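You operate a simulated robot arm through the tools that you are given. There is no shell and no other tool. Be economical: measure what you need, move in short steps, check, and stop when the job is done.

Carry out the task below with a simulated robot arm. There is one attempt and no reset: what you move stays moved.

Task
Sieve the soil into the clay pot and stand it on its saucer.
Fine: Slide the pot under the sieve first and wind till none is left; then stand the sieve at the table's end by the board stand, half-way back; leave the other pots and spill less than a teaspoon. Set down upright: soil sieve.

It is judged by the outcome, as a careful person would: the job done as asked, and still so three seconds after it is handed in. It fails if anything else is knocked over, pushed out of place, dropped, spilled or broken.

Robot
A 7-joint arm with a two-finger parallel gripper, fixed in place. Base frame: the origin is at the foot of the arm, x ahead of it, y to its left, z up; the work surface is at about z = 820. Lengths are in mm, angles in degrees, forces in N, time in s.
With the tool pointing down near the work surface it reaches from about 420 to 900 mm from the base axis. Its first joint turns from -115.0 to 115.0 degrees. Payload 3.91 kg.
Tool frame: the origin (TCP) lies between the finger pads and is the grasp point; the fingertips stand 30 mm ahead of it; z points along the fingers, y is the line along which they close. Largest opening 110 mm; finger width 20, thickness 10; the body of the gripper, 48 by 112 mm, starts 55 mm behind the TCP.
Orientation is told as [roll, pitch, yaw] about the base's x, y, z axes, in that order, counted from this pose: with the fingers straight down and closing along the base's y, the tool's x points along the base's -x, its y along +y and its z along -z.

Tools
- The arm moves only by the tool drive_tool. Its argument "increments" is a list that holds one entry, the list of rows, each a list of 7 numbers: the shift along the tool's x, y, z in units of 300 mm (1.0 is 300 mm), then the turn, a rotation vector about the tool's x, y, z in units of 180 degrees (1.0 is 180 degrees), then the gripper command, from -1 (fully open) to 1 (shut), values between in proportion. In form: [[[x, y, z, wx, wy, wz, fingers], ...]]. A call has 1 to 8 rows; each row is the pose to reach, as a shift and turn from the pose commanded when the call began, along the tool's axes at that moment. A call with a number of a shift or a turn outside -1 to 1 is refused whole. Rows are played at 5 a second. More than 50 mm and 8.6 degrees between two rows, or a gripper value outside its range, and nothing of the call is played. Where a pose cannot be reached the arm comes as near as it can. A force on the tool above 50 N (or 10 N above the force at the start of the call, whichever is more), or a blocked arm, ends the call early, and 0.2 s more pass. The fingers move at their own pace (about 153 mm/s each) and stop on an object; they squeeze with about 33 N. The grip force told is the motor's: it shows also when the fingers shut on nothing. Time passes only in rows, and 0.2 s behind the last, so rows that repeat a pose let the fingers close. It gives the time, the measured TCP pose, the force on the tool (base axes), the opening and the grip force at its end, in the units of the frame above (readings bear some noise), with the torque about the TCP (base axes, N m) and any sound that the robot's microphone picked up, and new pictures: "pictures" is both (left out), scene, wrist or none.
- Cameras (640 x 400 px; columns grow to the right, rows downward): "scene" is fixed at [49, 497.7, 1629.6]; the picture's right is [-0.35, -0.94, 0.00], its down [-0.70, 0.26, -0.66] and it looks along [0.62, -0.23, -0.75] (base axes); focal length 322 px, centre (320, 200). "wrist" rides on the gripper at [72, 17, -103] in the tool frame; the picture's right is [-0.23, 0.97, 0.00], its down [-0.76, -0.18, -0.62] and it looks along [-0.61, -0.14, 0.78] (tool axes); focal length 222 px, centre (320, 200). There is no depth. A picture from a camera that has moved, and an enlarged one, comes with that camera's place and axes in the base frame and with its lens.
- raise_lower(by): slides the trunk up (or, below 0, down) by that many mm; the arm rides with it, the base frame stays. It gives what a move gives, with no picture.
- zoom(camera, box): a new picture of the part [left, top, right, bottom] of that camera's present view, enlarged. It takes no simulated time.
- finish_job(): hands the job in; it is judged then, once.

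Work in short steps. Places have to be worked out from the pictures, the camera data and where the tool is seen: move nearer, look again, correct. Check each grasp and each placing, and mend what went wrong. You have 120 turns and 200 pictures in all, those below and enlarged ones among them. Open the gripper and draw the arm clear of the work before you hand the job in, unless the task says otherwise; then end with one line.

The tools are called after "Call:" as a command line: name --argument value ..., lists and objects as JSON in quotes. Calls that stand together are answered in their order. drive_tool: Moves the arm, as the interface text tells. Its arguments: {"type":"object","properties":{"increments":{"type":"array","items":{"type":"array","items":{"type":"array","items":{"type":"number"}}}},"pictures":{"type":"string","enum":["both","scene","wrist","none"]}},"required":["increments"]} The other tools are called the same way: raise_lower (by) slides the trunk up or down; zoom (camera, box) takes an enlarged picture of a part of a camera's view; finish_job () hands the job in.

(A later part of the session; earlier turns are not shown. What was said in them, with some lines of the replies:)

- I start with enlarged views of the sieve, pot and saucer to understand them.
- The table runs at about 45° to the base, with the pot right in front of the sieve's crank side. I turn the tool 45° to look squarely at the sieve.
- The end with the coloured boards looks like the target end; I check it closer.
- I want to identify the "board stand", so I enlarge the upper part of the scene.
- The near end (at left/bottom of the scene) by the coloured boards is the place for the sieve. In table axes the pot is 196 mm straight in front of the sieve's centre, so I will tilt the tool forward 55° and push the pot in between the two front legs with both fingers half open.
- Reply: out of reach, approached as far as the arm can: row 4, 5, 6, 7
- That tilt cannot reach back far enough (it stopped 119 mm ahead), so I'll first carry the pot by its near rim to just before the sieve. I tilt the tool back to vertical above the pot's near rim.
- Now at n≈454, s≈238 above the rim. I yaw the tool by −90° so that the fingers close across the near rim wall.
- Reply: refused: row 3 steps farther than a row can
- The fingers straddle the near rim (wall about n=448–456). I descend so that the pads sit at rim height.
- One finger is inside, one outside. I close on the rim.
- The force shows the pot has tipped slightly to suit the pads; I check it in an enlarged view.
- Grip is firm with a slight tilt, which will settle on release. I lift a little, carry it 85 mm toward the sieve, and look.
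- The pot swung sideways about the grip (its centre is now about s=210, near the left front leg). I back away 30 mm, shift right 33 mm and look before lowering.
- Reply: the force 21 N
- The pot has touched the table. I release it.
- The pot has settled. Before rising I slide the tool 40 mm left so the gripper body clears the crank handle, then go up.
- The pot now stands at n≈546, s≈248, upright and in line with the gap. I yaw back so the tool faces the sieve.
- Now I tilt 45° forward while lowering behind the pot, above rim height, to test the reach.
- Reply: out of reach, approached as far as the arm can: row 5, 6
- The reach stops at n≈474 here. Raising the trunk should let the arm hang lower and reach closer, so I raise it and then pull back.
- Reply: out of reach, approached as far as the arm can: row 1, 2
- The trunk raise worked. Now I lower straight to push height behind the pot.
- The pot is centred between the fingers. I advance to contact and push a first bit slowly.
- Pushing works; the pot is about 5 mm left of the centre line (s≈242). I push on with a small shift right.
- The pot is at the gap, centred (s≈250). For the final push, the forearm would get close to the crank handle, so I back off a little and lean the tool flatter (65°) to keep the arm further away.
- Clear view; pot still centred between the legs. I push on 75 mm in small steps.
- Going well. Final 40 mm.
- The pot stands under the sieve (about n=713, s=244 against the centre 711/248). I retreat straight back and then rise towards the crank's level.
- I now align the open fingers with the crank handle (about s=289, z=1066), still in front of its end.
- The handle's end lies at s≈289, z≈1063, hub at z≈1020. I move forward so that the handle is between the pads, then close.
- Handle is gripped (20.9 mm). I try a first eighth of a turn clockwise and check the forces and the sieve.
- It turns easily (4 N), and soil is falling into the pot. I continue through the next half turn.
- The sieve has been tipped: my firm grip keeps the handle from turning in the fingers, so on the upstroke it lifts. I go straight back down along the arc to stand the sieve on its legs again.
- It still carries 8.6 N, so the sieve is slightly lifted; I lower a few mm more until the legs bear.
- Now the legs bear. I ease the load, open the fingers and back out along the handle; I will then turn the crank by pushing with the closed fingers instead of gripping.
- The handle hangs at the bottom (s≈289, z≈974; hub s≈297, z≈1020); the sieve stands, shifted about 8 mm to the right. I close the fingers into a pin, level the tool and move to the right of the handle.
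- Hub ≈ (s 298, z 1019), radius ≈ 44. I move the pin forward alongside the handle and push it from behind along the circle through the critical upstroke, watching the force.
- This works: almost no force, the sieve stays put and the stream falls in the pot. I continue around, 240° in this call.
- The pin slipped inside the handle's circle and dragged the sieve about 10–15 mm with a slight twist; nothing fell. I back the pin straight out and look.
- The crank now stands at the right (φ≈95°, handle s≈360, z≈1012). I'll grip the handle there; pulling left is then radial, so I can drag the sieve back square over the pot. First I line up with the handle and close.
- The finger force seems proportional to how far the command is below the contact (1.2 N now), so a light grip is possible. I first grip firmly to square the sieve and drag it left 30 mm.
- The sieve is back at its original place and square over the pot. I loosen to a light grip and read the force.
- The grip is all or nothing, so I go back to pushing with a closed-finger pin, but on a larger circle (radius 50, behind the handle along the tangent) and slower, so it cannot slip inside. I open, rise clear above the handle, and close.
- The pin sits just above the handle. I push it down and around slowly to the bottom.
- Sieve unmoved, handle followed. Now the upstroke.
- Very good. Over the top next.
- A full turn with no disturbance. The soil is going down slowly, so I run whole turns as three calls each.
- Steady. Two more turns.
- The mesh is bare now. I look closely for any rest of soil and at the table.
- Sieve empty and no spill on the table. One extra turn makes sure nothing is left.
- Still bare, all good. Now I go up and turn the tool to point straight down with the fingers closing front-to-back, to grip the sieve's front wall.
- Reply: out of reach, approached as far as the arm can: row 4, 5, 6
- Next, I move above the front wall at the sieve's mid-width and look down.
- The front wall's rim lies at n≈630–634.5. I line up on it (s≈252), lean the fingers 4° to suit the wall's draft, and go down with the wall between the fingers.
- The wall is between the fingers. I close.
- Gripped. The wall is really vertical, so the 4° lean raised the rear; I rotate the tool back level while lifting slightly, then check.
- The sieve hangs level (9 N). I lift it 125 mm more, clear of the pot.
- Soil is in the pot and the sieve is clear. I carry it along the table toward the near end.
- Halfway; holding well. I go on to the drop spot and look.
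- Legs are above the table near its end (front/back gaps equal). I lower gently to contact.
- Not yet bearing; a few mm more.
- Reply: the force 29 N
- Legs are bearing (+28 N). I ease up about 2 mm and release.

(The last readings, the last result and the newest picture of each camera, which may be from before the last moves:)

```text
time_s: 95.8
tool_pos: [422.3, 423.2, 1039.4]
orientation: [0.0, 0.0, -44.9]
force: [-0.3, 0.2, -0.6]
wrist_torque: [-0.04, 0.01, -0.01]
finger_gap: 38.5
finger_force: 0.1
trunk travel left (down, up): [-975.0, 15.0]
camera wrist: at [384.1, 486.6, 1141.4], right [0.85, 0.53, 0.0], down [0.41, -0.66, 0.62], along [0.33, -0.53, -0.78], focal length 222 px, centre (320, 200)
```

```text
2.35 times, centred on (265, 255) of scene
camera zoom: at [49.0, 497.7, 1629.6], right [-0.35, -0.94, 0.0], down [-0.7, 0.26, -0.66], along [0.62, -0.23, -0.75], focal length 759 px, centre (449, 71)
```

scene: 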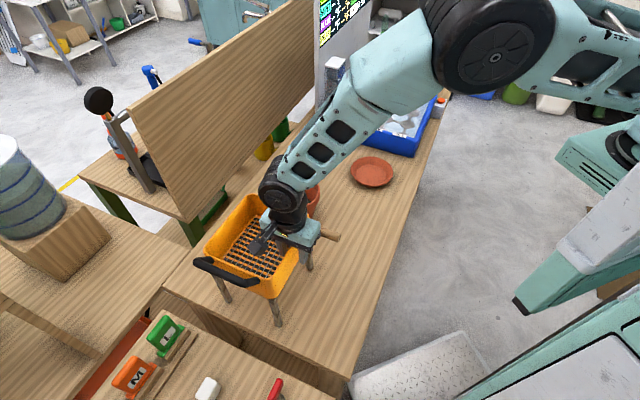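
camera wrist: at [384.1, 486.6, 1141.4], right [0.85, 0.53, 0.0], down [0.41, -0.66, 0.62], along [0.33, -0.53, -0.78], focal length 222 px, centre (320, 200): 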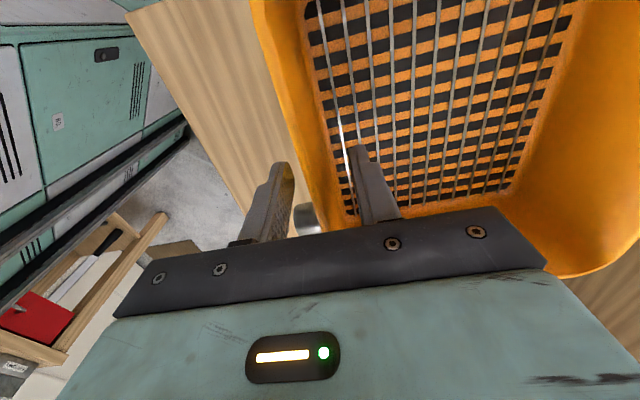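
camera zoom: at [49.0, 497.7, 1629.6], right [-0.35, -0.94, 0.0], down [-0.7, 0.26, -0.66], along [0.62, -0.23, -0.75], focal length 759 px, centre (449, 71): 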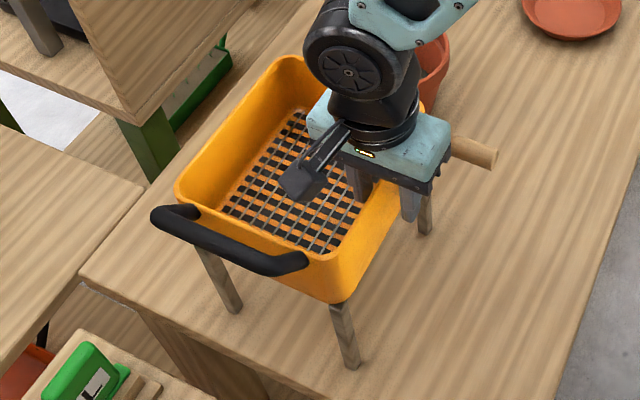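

Released and upright. I rise straight up and travel to above the pot.

Call:
drive_tool --increments '[[[0, 0, -0.14, 0, 0, 0, 0.3], [0, 0, -0.28, 0, 0, 0, 0.3], [0, 0, -0.42, 0, 0, 0, 0.3], [-0.1, 0.02, -0.5, 0, 0, 0, 0.3], [-0.22, 0.04, -0.5, 0, 0, 0, 0.3], [-0.34, 0.06, -0.5, 0, 0, 0, 0.3], [-0.46, 0.08, -0.5, 0, 0, 0, 0.3]]]' --pictures "none"

Call:
drive_tool --increments '[[[-0.12, 0.02, 0, 0, 0, 0, 0.2], [-0.24, 0.05, 0, 0, 0, 0, 0.2], [-0.356, 0.088, 0, 0, 0, 0, 0.2]]]'

Call:
zoom --camera "scene" --box '[170, 150, 410, 340]'

Call:
zoom --camera "wrist" --box '[240, 0, 480, 180]'

```text
time_s: 97.3
tool_pos: [539.0, 342.6, 1187.0]
orientation: [-0.1, 0.0, -45.0]
force: [-0.2, -0.9, 0.4]
wrist_torque: [0.01, -0.03, 0.0]
finger_gap: 38.3
finger_force: 0.1
trunk travel left (down, up): [-975.0, 15.0]
```

```text
time_s: 98.2
tool_pos: [633.7, 285.5, 1188.3]
orientation: [-0.1, 0.0, -45.0]
force: [-0.1, -0.4, 0.2]
wrist_torque: [0.01, -0.01, 0.0]
finger_gap: 44.1
finger_force: 0.0
trunk travel left (down, up): [-975.0, 15.0]
camera wrist: at [595.0, 349.9, 1290.4], right [0.85, 0.53, 0.0], down [0.41, -0.66, 0.62], along [0.33, -0.53, -0.78], focal length 222 px, centre (320, 200)
```

scene: 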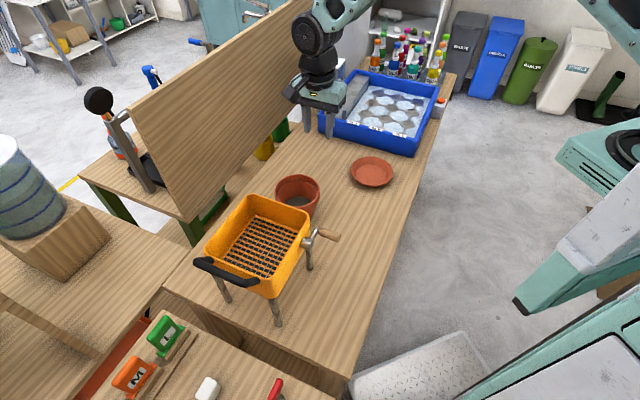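
wrist: 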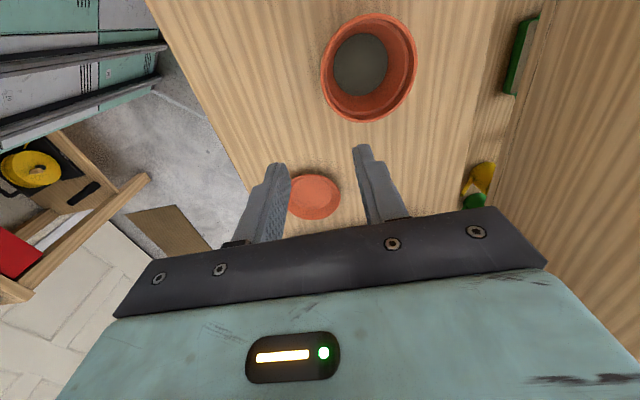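

```text
2.11 times, centred on (290, 245) of scene
camera zoom: at [49.0, 497.7, 1629.6], right [-0.35, -0.94, 0.0], down [-0.7, 0.26, -0.66], along [0.62, -0.23, -0.75], focal length 679 px, centre (383, 105)
```

zoom: 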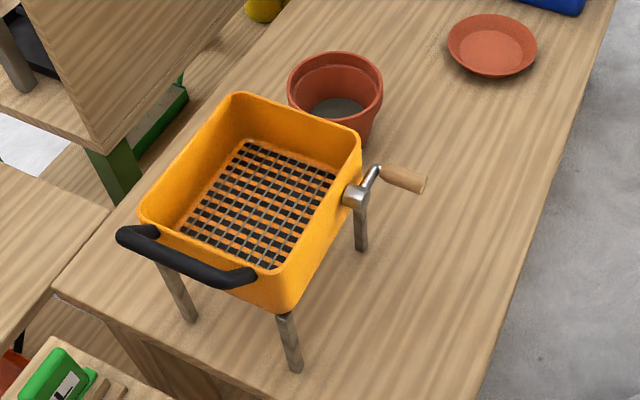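

```text
2.22 times, centred on (360, 90) of wrist
camera zoom: at [595.0, 349.9, 1290.4], right [0.85, 0.53, 0.0], down [0.41, -0.66, 0.62], along [0.33, -0.53, -0.78], focal length 494 px, centre (231, 444)
```

zoom: 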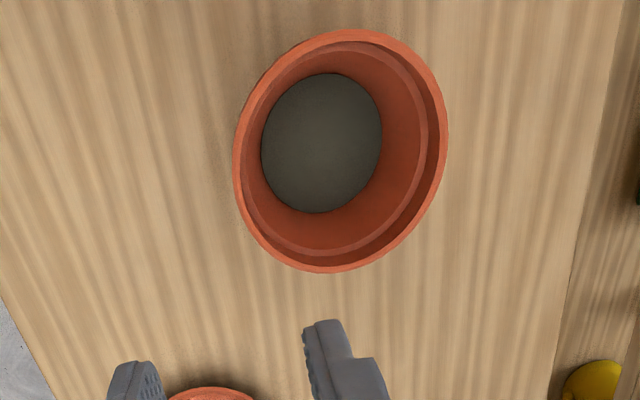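

The sieve stands well at the end. The pot with soil is at about n≈717–724, s≈242. I lower above its near rim with an 8° lean (matching its taper) for a closer look.

Call:
drive_tool --increments '[[[0.014, 0, 0.15, -0.02, 0, 0, 0.2], [0.014, 0, 0.3, -0.0444, 0, 0, 0.2], [0.014, 0, 0.45, -0.0444, 0, 0, 0.2], [0.014, 0, 0.593, -0.0444, 0, 0, 0.2]]]' --pictures "wrist"

Call:
zoom --camera "scene" --box '[240, 110, 400, 240]'

```text
time_s: 99.2
tool_pos: [632.0, 286.1, 1012.5]
orientation: [8.0, 0.1, -45.0]
force: [-0.1, 0.0, 0.0]
wrist_torque: [-0.04, 0.0, 0.0]
finger_gap: 44.2
finger_force: 0.1
trunk travel left (down, up): [-975.0, 15.0]
camera wrist: at [582.7, 340.0, 1116.4], right [0.84, 0.52, 0.14], down [0.35, -0.72, 0.59], along [0.41, -0.45, -0.79], focal length 222 px, centre (320, 200)
```

wrist: 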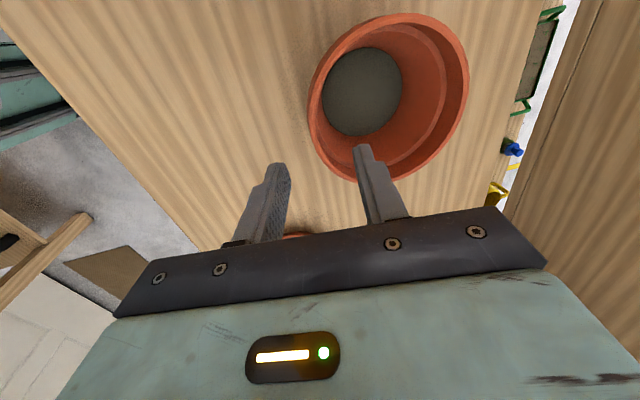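

```text
3.08 times, centred on (320, 175) of scene
camera zoom: at [49.0, 497.7, 1629.6], right [-0.35, -0.94, 0.0], down [-0.7, 0.26, -0.66], along [0.62, -0.23, -0.75], focal length 992 px, centre (320, 277)
```

zoom: 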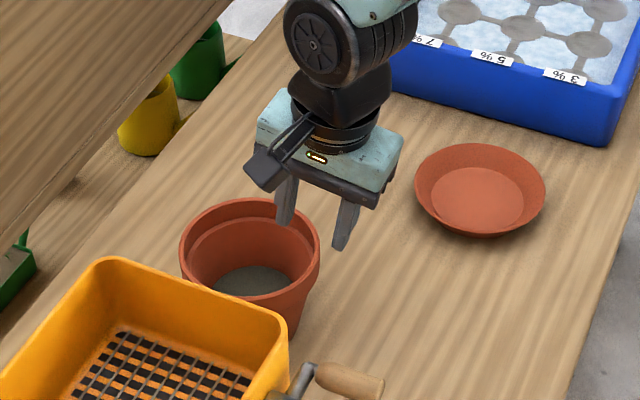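

Pot centre is at (719, 242) and the fingers are at s=244. I go down on the near rim.

Call:
drive_tool --increments '[[[0.003, -0.008, 0.1, 0, 0, 0, 0.2], [0.007, -0.015, 0.2, 0, 0, 0, 0.2], [0.007, -0.022, 0.3, 0, 0, 0, 0.2]]]' --pictures "wrist"

Call:
zoom --camera "scene" --box '[240, 110, 400, 240]'

```text
time_s: 100.0
tool_pos: [631.2, 294.9, 923.2]
orientation: [7.9, 0.1, -45.0]
force: [-0.1, -1.4, 0.9]
wrist_torque: [0.03, 0.01, 0.0]
finger_gap: 44.1
finger_force: 0.0
trunk travel left (down, up): [-975.0, 15.0]
camera wrist: at [582.2, 348.4, 1027.6], right [0.84, 0.52, 0.14], down [0.35, -0.72, 0.59], along [0.41, -0.45, -0.79], focal length 222 px, centre (320, 200)
```

wrist: 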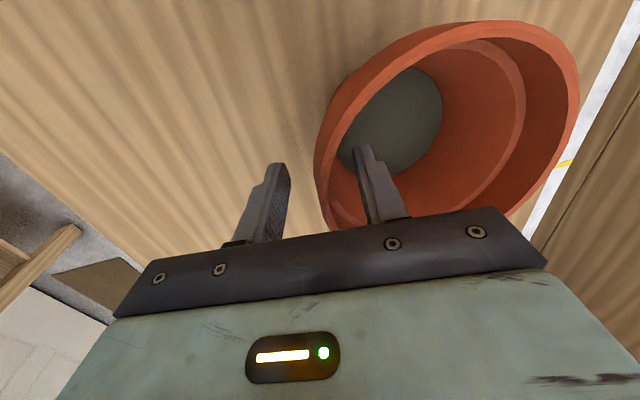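

```text
3.08 times, centred on (320, 175) of scene
camera zoom: at [49.0, 497.7, 1629.6], right [-0.35, -0.94, 0.0], down [-0.7, 0.26, -0.66], along [0.62, -0.23, -0.75], focal length 992 px, centre (320, 277)
```

zoom: 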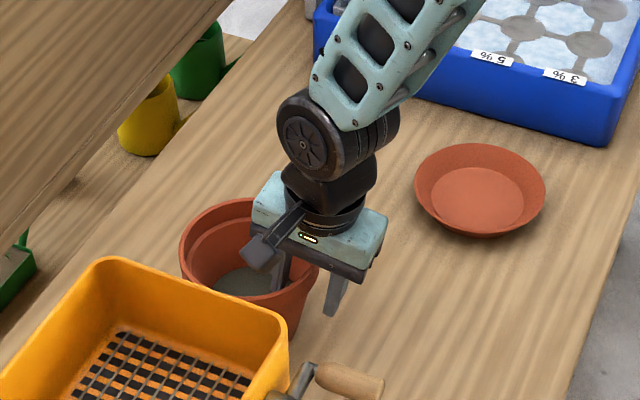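

Straddled. I centre by a few mm and close on the rim.

Call:
drive_tool --increments '[[[-0.012, 0, 0, 0, 0, 0, 0.4], [-0.012, 0, 0, 0, 0, 0, 0.7], [-0.012, 0, 0, 0, 0, 0, 0.85], [-0.012, 0, 0, 0, 0, 0, 1], [-0.012, 0, 0, 0, 0, 0, 1]]]' --pictures "wrist"

Call:
zoom --camera "scene" --box '[240, 110, 400, 240]'

```text
time_s: 101.2
tool_pos: [636.2, 292.1, 923.2]
orientation: [8.1, -0.1, -44.9]
force: [5.9, 2.3, 9.5]
wrist_torque: [1.06, -1.42, -0.35]
finger_gap: 10.8
finger_force: 33.1
trunk travel left (down, up): [-975.0, 15.0]
camera wrist: at [586.4, 345.8, 1027.5], right [0.84, 0.52, 0.14], down [0.35, -0.72, 0.59], along [0.41, -0.45, -0.79], focal length 222 px, centre (320, 200)
```

wrist: 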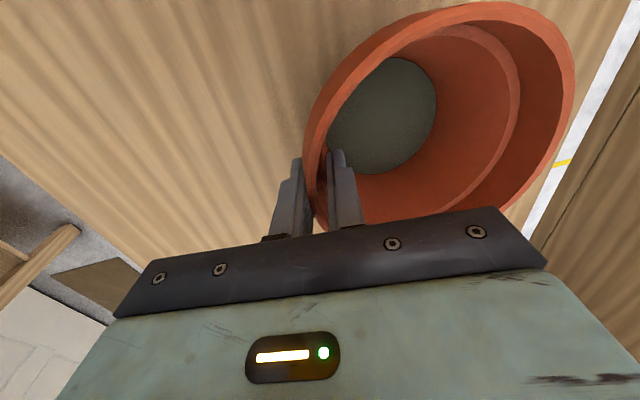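

```text
3.08 times, centred on (320, 175) of scene
camera zoom: at [49.0, 497.7, 1629.6], right [-0.35, -0.94, 0.0], down [-0.7, 0.26, -0.66], along [0.62, -0.23, -0.75], focal length 992 px, centre (320, 277)
```

zoom: 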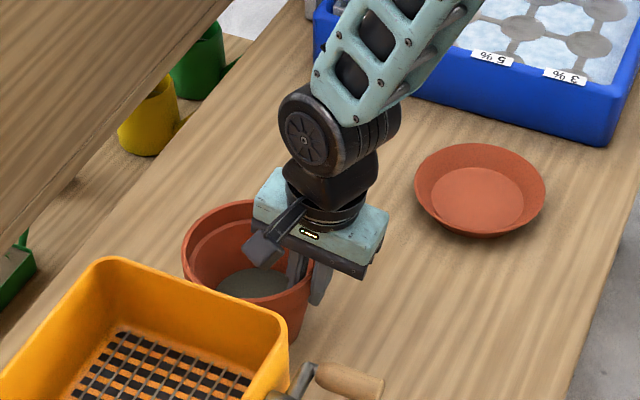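

Held with a 10.8 mm gap (rim band). I lift 12 mm and check how it hangs.

Call:
drive_tool --increments '[[[0, 0.001, -0.013, 0, 0, 0, 1], [0, 0.003, -0.026, 0, 0, 0, 1], [0, 0.005, -0.04, 0, 0, 0, 1], [0, 0.005, -0.04, 0, 0, 0, 1]]]' --pictures "wrist"

Call:
zoom --camera "scene" --box '[240, 110, 400, 240]'

```text
time_s: 102.2
tool_pos: [633.1, 290.1, 933.4]
orientation: [7.8, 0.0, -45.0]
force: [0.0, 0.6, -4.2]
wrist_torque: [-0.22, 0.21, -0.04]
finger_gap: 8.9
finger_force: 32.8
trunk travel left (down, up): [-975.0, 15.0]
camera wrist: at [584.4, 344.8, 1037.4], right [0.84, 0.52, 0.13], down [0.36, -0.72, 0.59], along [0.41, -0.45, -0.79], focal length 222 px, centre (320, 200)
```

wrist: 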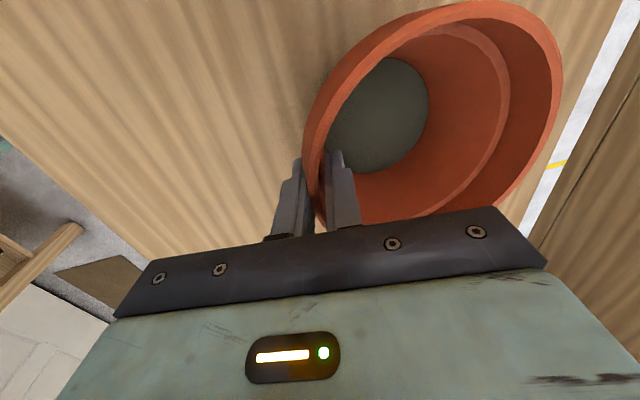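

```text
3.08 times, centred on (320, 175) of scene
camera zoom: at [49.0, 497.7, 1629.6], right [-0.35, -0.94, 0.0], down [-0.7, 0.26, -0.66], along [0.62, -0.23, -0.75], focal length 992 px, centre (320, 277)
```

zoom: 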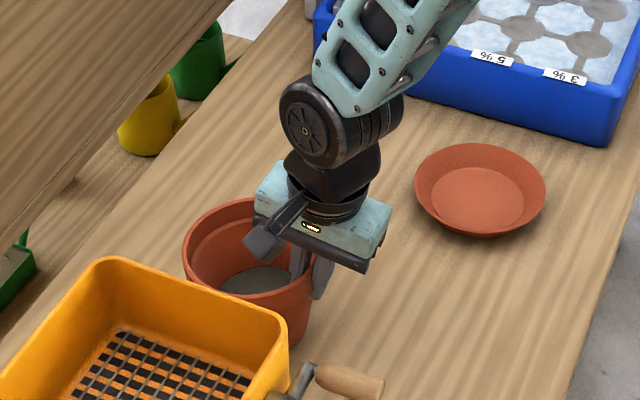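

The pot hangs upright (4.2 N). I lift it 60 mm and begin the carry toward the saucer.

Call:
drive_tool --increments '[[[0, 0.009, -0.066, 0, 0, 0, 1], [0, 0.018, -0.132, 0, 0, 0, 1], [0, 0.028, -0.198, 0, 0, 0, 1], [-0.09, -0.022, -0.205, 0, 0, 0, 1], [-0.18, -0.072, -0.212, 0, 0, 0, 1], [-0.27, -0.122, -0.219, 0, 0, 0, 1], [-0.36, -0.172, -0.226, 0, 0, 0, 1], [-0.45, -0.222, -0.233, 0, 0, 0, 1]]]' --pictures "scene"

Call:
drive_tool --increments '[[[-0.09, -0.05, -0.007, 0, 0, 0, 1], [-0.18, -0.1, -0.014, 0, 0, 0, 1], [-0.27, -0.15, -0.021, 0, 0, 0, 1], [-0.36, -0.2, -0.028, 0, 0, 0, 1], [-0.4, -0.23, -0.03, 0, 0, 0, 1]]]'

Call:
zoom --camera "scene" --box '[290, 90, 450, 220]'

```text
time_s: 104.0
tool_pos: [675.1, 140.7, 994.3]
orientation: [7.9, 0.0, -44.9]
force: [-0.1, 0.7, -4.9]
wrist_torque: [-0.22, 0.18, 0.02]
finger_gap: 8.5
finger_force: 33.6
trunk travel left (down, up): [-975.0, 15.0]
```

scene: 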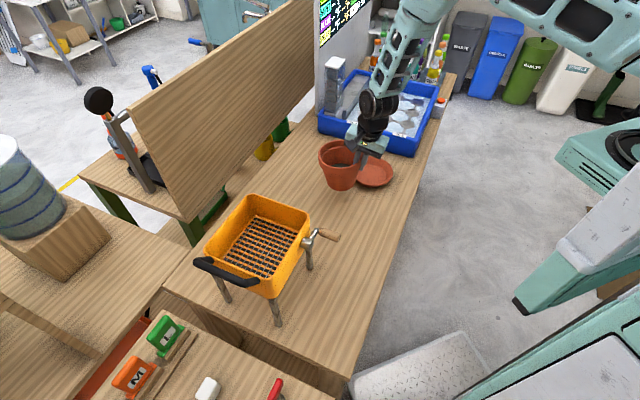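

```text
time_s: 105.2
tool_pos: [713.9, 7.6, 991.4]
orientation: [7.9, -0.1, -44.9]
force: [-0.7, 0.5, -3.8]
wrist_torque: [-0.19, 0.17, -0.02]
finger_gap: 8.7
finger_force: 33.1
trunk travel left (down, up): [-975.0, 15.0]
camera wrist: at [664.9, 61.6, 1095.5], right [0.84, 0.52, 0.13], down [0.36, -0.72, 0.59], along [0.41, -0.45, -0.79], focal length 222 px, centre (320, 200)
```

scene: 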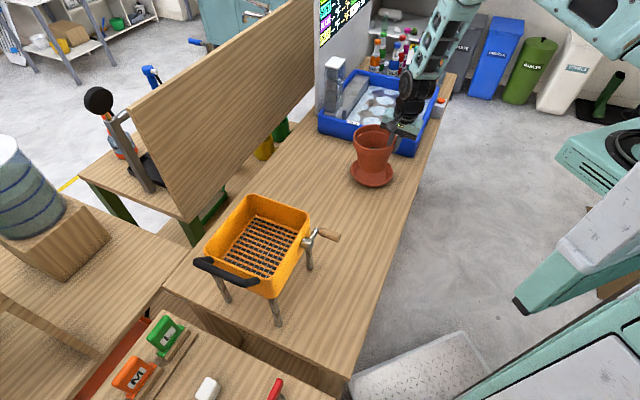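
wrist: 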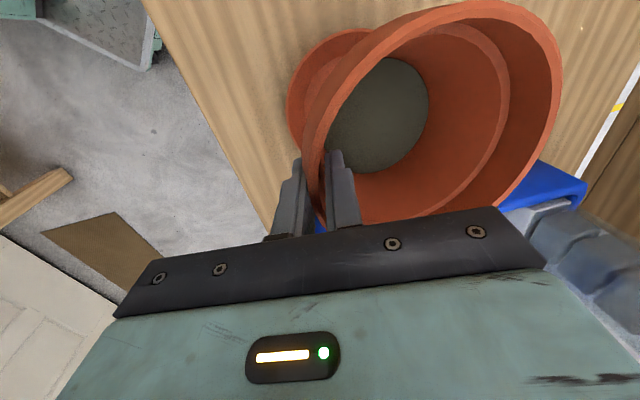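

```text
3.08 times, centred on (370, 155) of scene
camera zoom: at [49.0, 497.7, 1629.6], right [-0.35, -0.94, 0.0], down [-0.7, 0.26, -0.66], along [0.62, -0.23, -0.75], focal length 992 px, centre (166, 338)
```

zoom: 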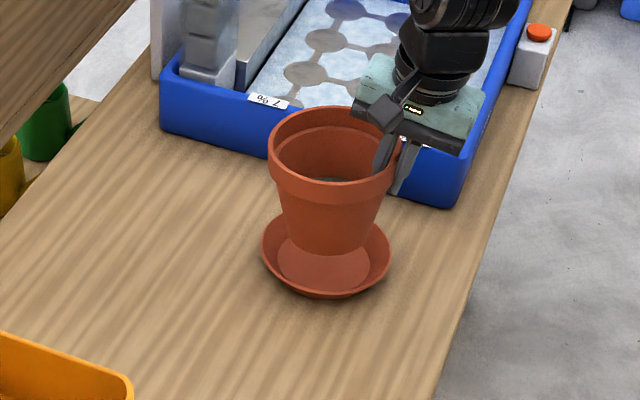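

The pot leans about 7° (base toward the robot). I rotate the tool to bring it upright, shift 7 mm onto the saucer's centre (570, 512), and look again.

Call:
drive_tool --increments '[[[-0.012, 0, 0, -0.02, 0, 0, 1], [-0.023, 0, 0, -0.04, 0, 0, 1], [-0.023, 0, 0, -0.04, 0, 0, 1]]]' --pictures "wrist"

Call:
zoom --camera "scene" --box '[310, 100, 430, 200]'

```text
time_s: 106.0
tool_pos: [717.1, 2.5, 992.7]
orientation: [15.1, 0.0, -44.9]
force: [-0.1, 0.3, -4.4]
wrist_torque: [-0.17, 0.21, -0.01]
finger_gap: 9.0
finger_force: 32.9
trunk travel left (down, up): [-975.0, 15.0]
camera wrist: at [659.2, 47.0, 1096.2], right [0.82, 0.51, 0.25], down [0.3, -0.77, 0.56], along [0.48, -0.38, -0.79], focal length 222 px, centre (320, 200)
```

wrist: 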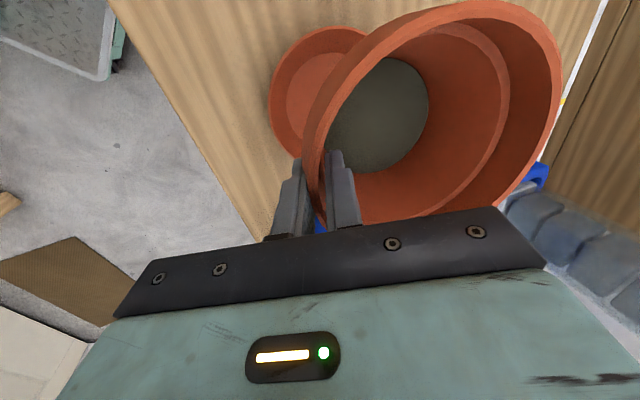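

```text
4.00 times, centred on (370, 150) of scene
camera zoom: at [49.0, 497.7, 1629.6], right [-0.35, -0.94, 0.0], down [-0.7, 0.26, -0.66], along [0.62, -0.23, -0.75], focal length 1290 px, centre (120, 400)
```

zoom: 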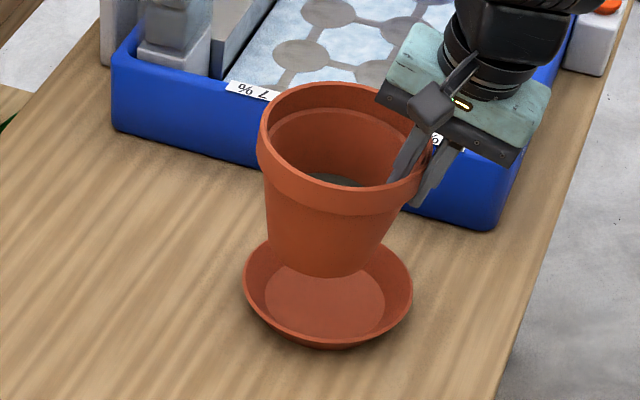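

Upright and aligned with the saucer. I lower 45 mm and check.

Call:
drive_tool --increments '[[[-0.002, -0.013, 0.048, 0, 0, 0, 1], [-0.004, -0.026, 0.096, 0, 0, 0, 1], [-0.006, -0.039, 0.145, 0, 0, 0, 1], [-0.006, -0.039, 0.145, 0, 0, 0, 1]]]' --pictures "wrist"

Call:
zoom --camera "scene" --box '[310, 100, 430, 200]'

```text
time_s: 107.0
tool_pos: [720.3, 2.3, 948.1]
orientation: [15.1, 0.0, -45.0]
force: [-0.1, -0.3, -5.3]
wrist_torque: [-0.17, 0.2, 0.01]
finger_gap: 8.6
finger_force: 33.2
trunk travel left (down, up): [-975.0, 15.0]
camera wrist: at [661.3, 46.6, 1051.4], right [0.82, 0.5, 0.25], down [0.3, -0.77, 0.56], along [0.48, -0.38, -0.79], focal length 222 px, centre (320, 200)
```

wrist: 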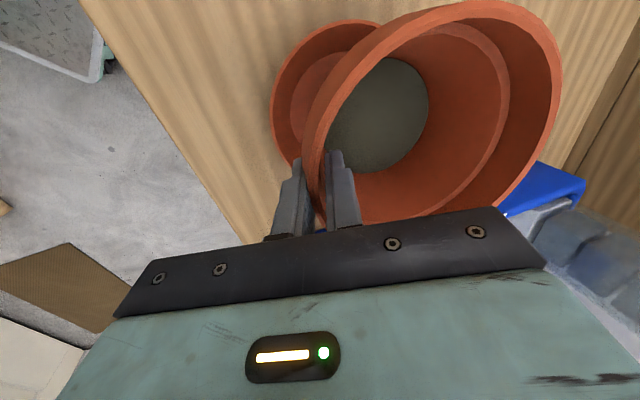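

```text
4.00 times, centred on (370, 150) of scene
camera zoom: at [49.0, 497.7, 1629.6], right [-0.35, -0.94, 0.0], down [-0.7, 0.26, -0.66], along [0.62, -0.23, -0.75], focal length 1290 px, centre (120, 400)
```

zoom: 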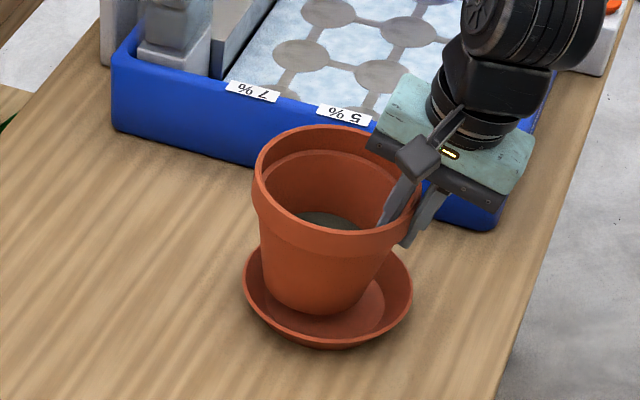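

Nearly down; a small correction (4 mm right, 3 mm towards me) and then lower gently to contact.

Call:
drive_tool --increments '[[[-0.007, -0.006, 0, 0, 0, 0, 1], [-0.013, -0.014, 0.013, 0, 0, 0, 1], [-0.013, -0.016, 0.022, 0, 0, 0, 1]]]' --pictures "none"

Call:
drive_tool --increments '[[[0, -0.002, 0.008, 0, 0, 0, 1], [0, -0.003, 0.012, 0, 0, 0, 1]]]' --pictures "none"

Call:
zoom --camera "scene" --box '[310, 100, 430, 200]'

```text
time_s: 107.8
tool_pos: [719.5, -1.5, 939.6]
orientation: [15.1, -0.1, -45.0]
force: [-0.7, 0.6, -5.0]
wrist_torque: [-0.19, 0.18, 0.01]
finger_gap: 8.6
finger_force: 33.1
trunk travel left (down, up): [-975.0, 15.0]
```

```text
time_s: 108.3
tool_pos: [718.4, -1.7, 937.1]
orientation: [15.1, 0.0, -45.0]
force: [-0.2, -0.1, -5.0]
wrist_torque: [-0.2, 0.19, 0.0]
finger_gap: 8.5
finger_force: 33.1
trunk travel left (down, up): [-975.0, 15.0]
```

```text
4.00 times, centred on (370, 150) of scene
camera zoom: at [49.0, 497.7, 1629.6], right [-0.35, -0.94, 0.0], down [-0.7, 0.26, -0.66], along [0.62, -0.23, -0.75], focal length 1290 px, centre (120, 400)
```

zoom: 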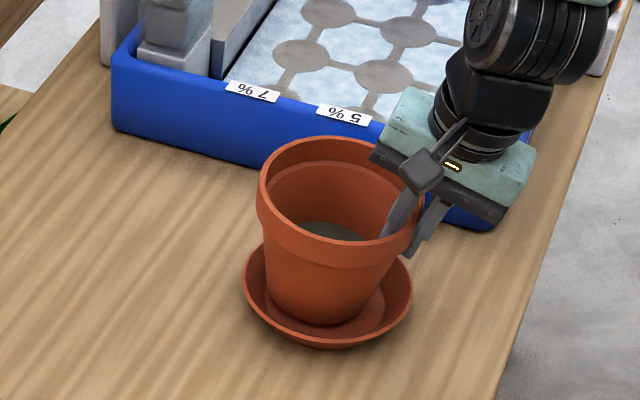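

Well centred, still about 5–8 mm above. I continue in small steps.

Call:
drive_tool --increments '[[[0, -0.0025, 0.009, 0, 0, 0, 1], [0, -0.0035, 0.013, 0, 0, 0, 1]]]' --pictures "none"

Call:
drive_tool --increments '[[[0, -0.0015, 0.006, 0, 0, 0, 1], [0, -0.0025, 0.009, 0, 0, 0, 1]]]' --pictures "none"

```text
time_s: 109.0
tool_pos: [719.2, -3.3, 932.9]
orientation: [15.1, 0.0, -45.0]
force: [0.1, -0.7, -3.8]
wrist_torque: [-0.19, 0.2, 0.03]
finger_gap: 8.7
finger_force: 32.8
trunk travel left (down, up): [-975.0, 15.0]
```

```text
time_s: 109.5
tool_pos: [719.3, -1.3, 929.3]
orientation: [15.1, 0.0, -45.0]
force: [0.2, 0.0, -4.7]
wrist_torque: [-0.21, 0.2, 0.02]
finger_gap: 8.9
finger_force: 32.9
trunk travel left (down, up): [-975.0, 15.0]
```

Call:
drive_tool --increments '[[[0, -0.0015, 0.006, 0, 0, 0, 1], [0, -0.0025, 0.01, 0, 0, 0, 1]]]' --pictures "none"

Call:
zoom --camera "scene" --box '[310, 100, 430, 200]'

```text
time_s: 110.2
tool_pos: [719.8, -2.0, 927.9]
orientation: [15.2, 0.0, -45.0]
force: [-5.5, -0.8, 12.3]
wrist_torque: [-0.05, 0.36, 0.03]
finger_gap: 8.7
finger_force: 33.2
trunk travel left (down, up): [-975.0, 15.0]
```

```text
4.00 times, centred on (370, 150) of scene
camera zoom: at [49.0, 497.7, 1629.6], right [-0.35, -0.94, 0.0], down [-0.7, 0.26, -0.66], along [0.62, -0.23, -0.75], focal length 1290 px, centre (120, 400)
```

zoom: 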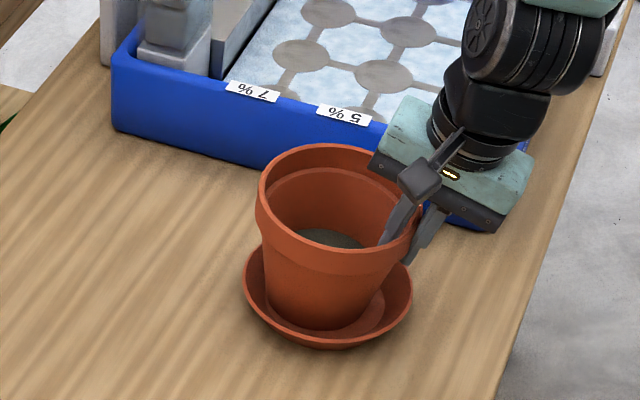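

Contact with the saucer. I release gently.

Call:
drive_tool --increments '[[[0, 0.001, -0.003, 0, 0, 0, 0.85], [0, 0.001, -0.003, 0, 0, 0, 0.7], [0, 0.001, -0.003, 0, 0, 0, 0.5], [0, 0.001, -0.003, 0, 0, 0, 0.3], [0, 0.001, -0.003, 0, 0, 0, 0.3]]]' --pictures "wrist"

Call:
zoom --camera "scene" --box '[310, 100, 430, 200]'

```text
time_s: 111.3
tool_pos: [718.9, -1.8, 927.9]
orientation: [15.2, 0.0, -45.0]
force: [0.1, 0.8, 0.3]
wrist_torque: [-0.02, 0.03, -0.01]
finger_gap: 38.5
finger_force: 0.1
trunk travel left (down, up): [-975.0, 15.0]
camera wrist: at [660.6, 42.4, 1031.3], right [0.82, 0.5, 0.25], down [0.3, -0.77, 0.56], along [0.48, -0.38, -0.79], focal length 222 px, centre (320, 200)
```

wrist: 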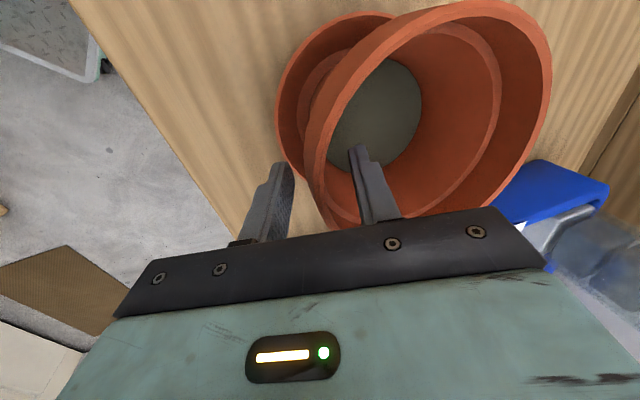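

```text
4.00 times, centred on (370, 150) of scene
camera zoom: at [49.0, 497.7, 1629.6], right [-0.35, -0.94, 0.0], down [-0.7, 0.26, -0.66], along [0.62, -0.23, -0.75], focal length 1290 px, centre (120, 400)
```

zoom: 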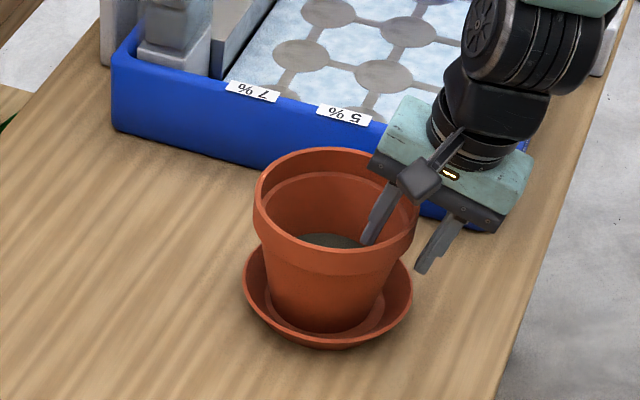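

The pot stands on the saucer. I withdraw vertically, then back away.

Call:
drive_tool --increments '[[[0, 0.022, -0.08, 0, 0, 0, 0.3], [0, 0.044, -0.161, 0, 0, 0, 0.3], [0, 0.087, -0.322, 0, 0, 0, 0.3], [0, 0.13, -0.48, 0, 0, 0, 0.3], [0, 0.02, -0.55, 0, 0, 0, 0.3], [0, -0.1, -0.58, 0, 0, 0, 0.3], [0, -0.22, -0.61, 0, 0, 0, 0.3]]]'

Call:
zoom --camera "scene" --box '[310, 100, 430, 200]'

Call:
zoom --camera "scene" --box '[130, 110, 430, 380]'

```text
time_s: 113.0
tool_pos: [640.0, -79.2, 1089.6]
orientation: [15.0, 0.0, -44.8]
force: [0.6, 0.7, -0.7]
wrist_torque: [-0.04, 0.0, -0.01]
finger_gap: 38.5
finger_force: 0.0
trunk travel left (down, up): [-975.0, 15.0]
camera wrist: at [581.9, -34.1, 1191.9], right [0.82, 0.51, 0.25], down [0.3, -0.77, 0.56], along [0.48, -0.38, -0.79], focal length 222 px, centre (320, 200)
```

scene: 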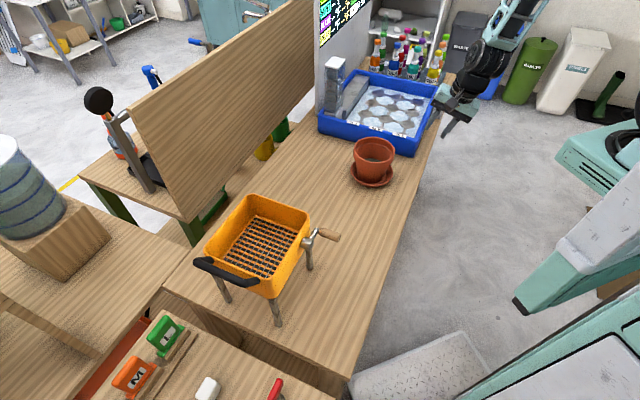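
wrist: 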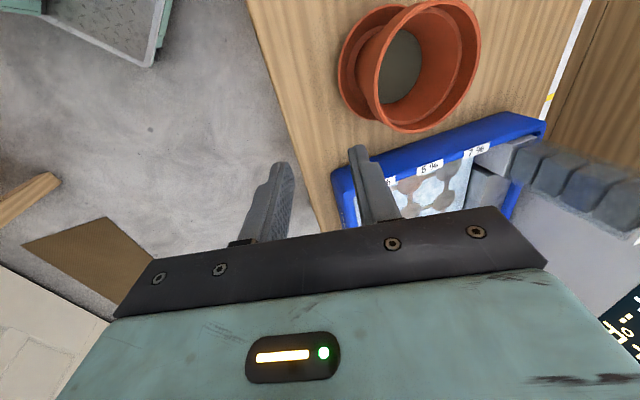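

```text
4.00 times, centred on (370, 150) of scene
camera zoom: at [49.0, 497.7, 1629.6], right [-0.35, -0.94, 0.0], down [-0.7, 0.26, -0.66], along [0.62, -0.23, -0.75], focal length 1290 px, centre (120, 400)
```

zoom: 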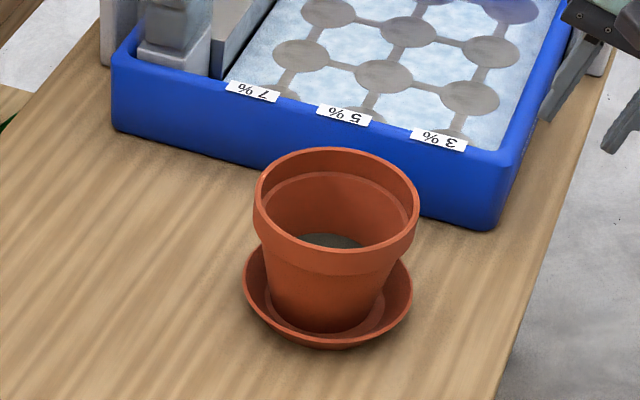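

```text
1.48 times, centred on (280, 245) of scene
camera zoom: at [49.0, 497.7, 1629.6], right [-0.35, -0.94, 0.0], down [-0.7, 0.26, -0.66], along [0.62, -0.23, -0.75], focal length 478 px, centre (379, 133)
```

zoom: 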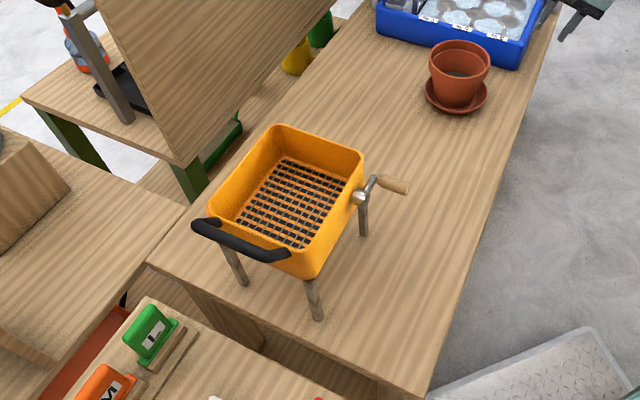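

The pot with the soil stands upright on its saucer. The empty sieve stands at the table's end, half-way back, and no spill is visible. The gripper is open and the arm is clear, so I hand in.

Call:
finish_job

```text
The job is handed in.
```

The job is handed in: the soil is sieved into the clay pot with no spill visible, and the pot stands upright on its saucer. The empty sieve stands upright at the table's end by the coloured lettered boards, which I took to be the board stand, half-way back. The sieve tipped slightly and was dragged 10–15 mm while winding, but I set it back over the pot before carrying on.
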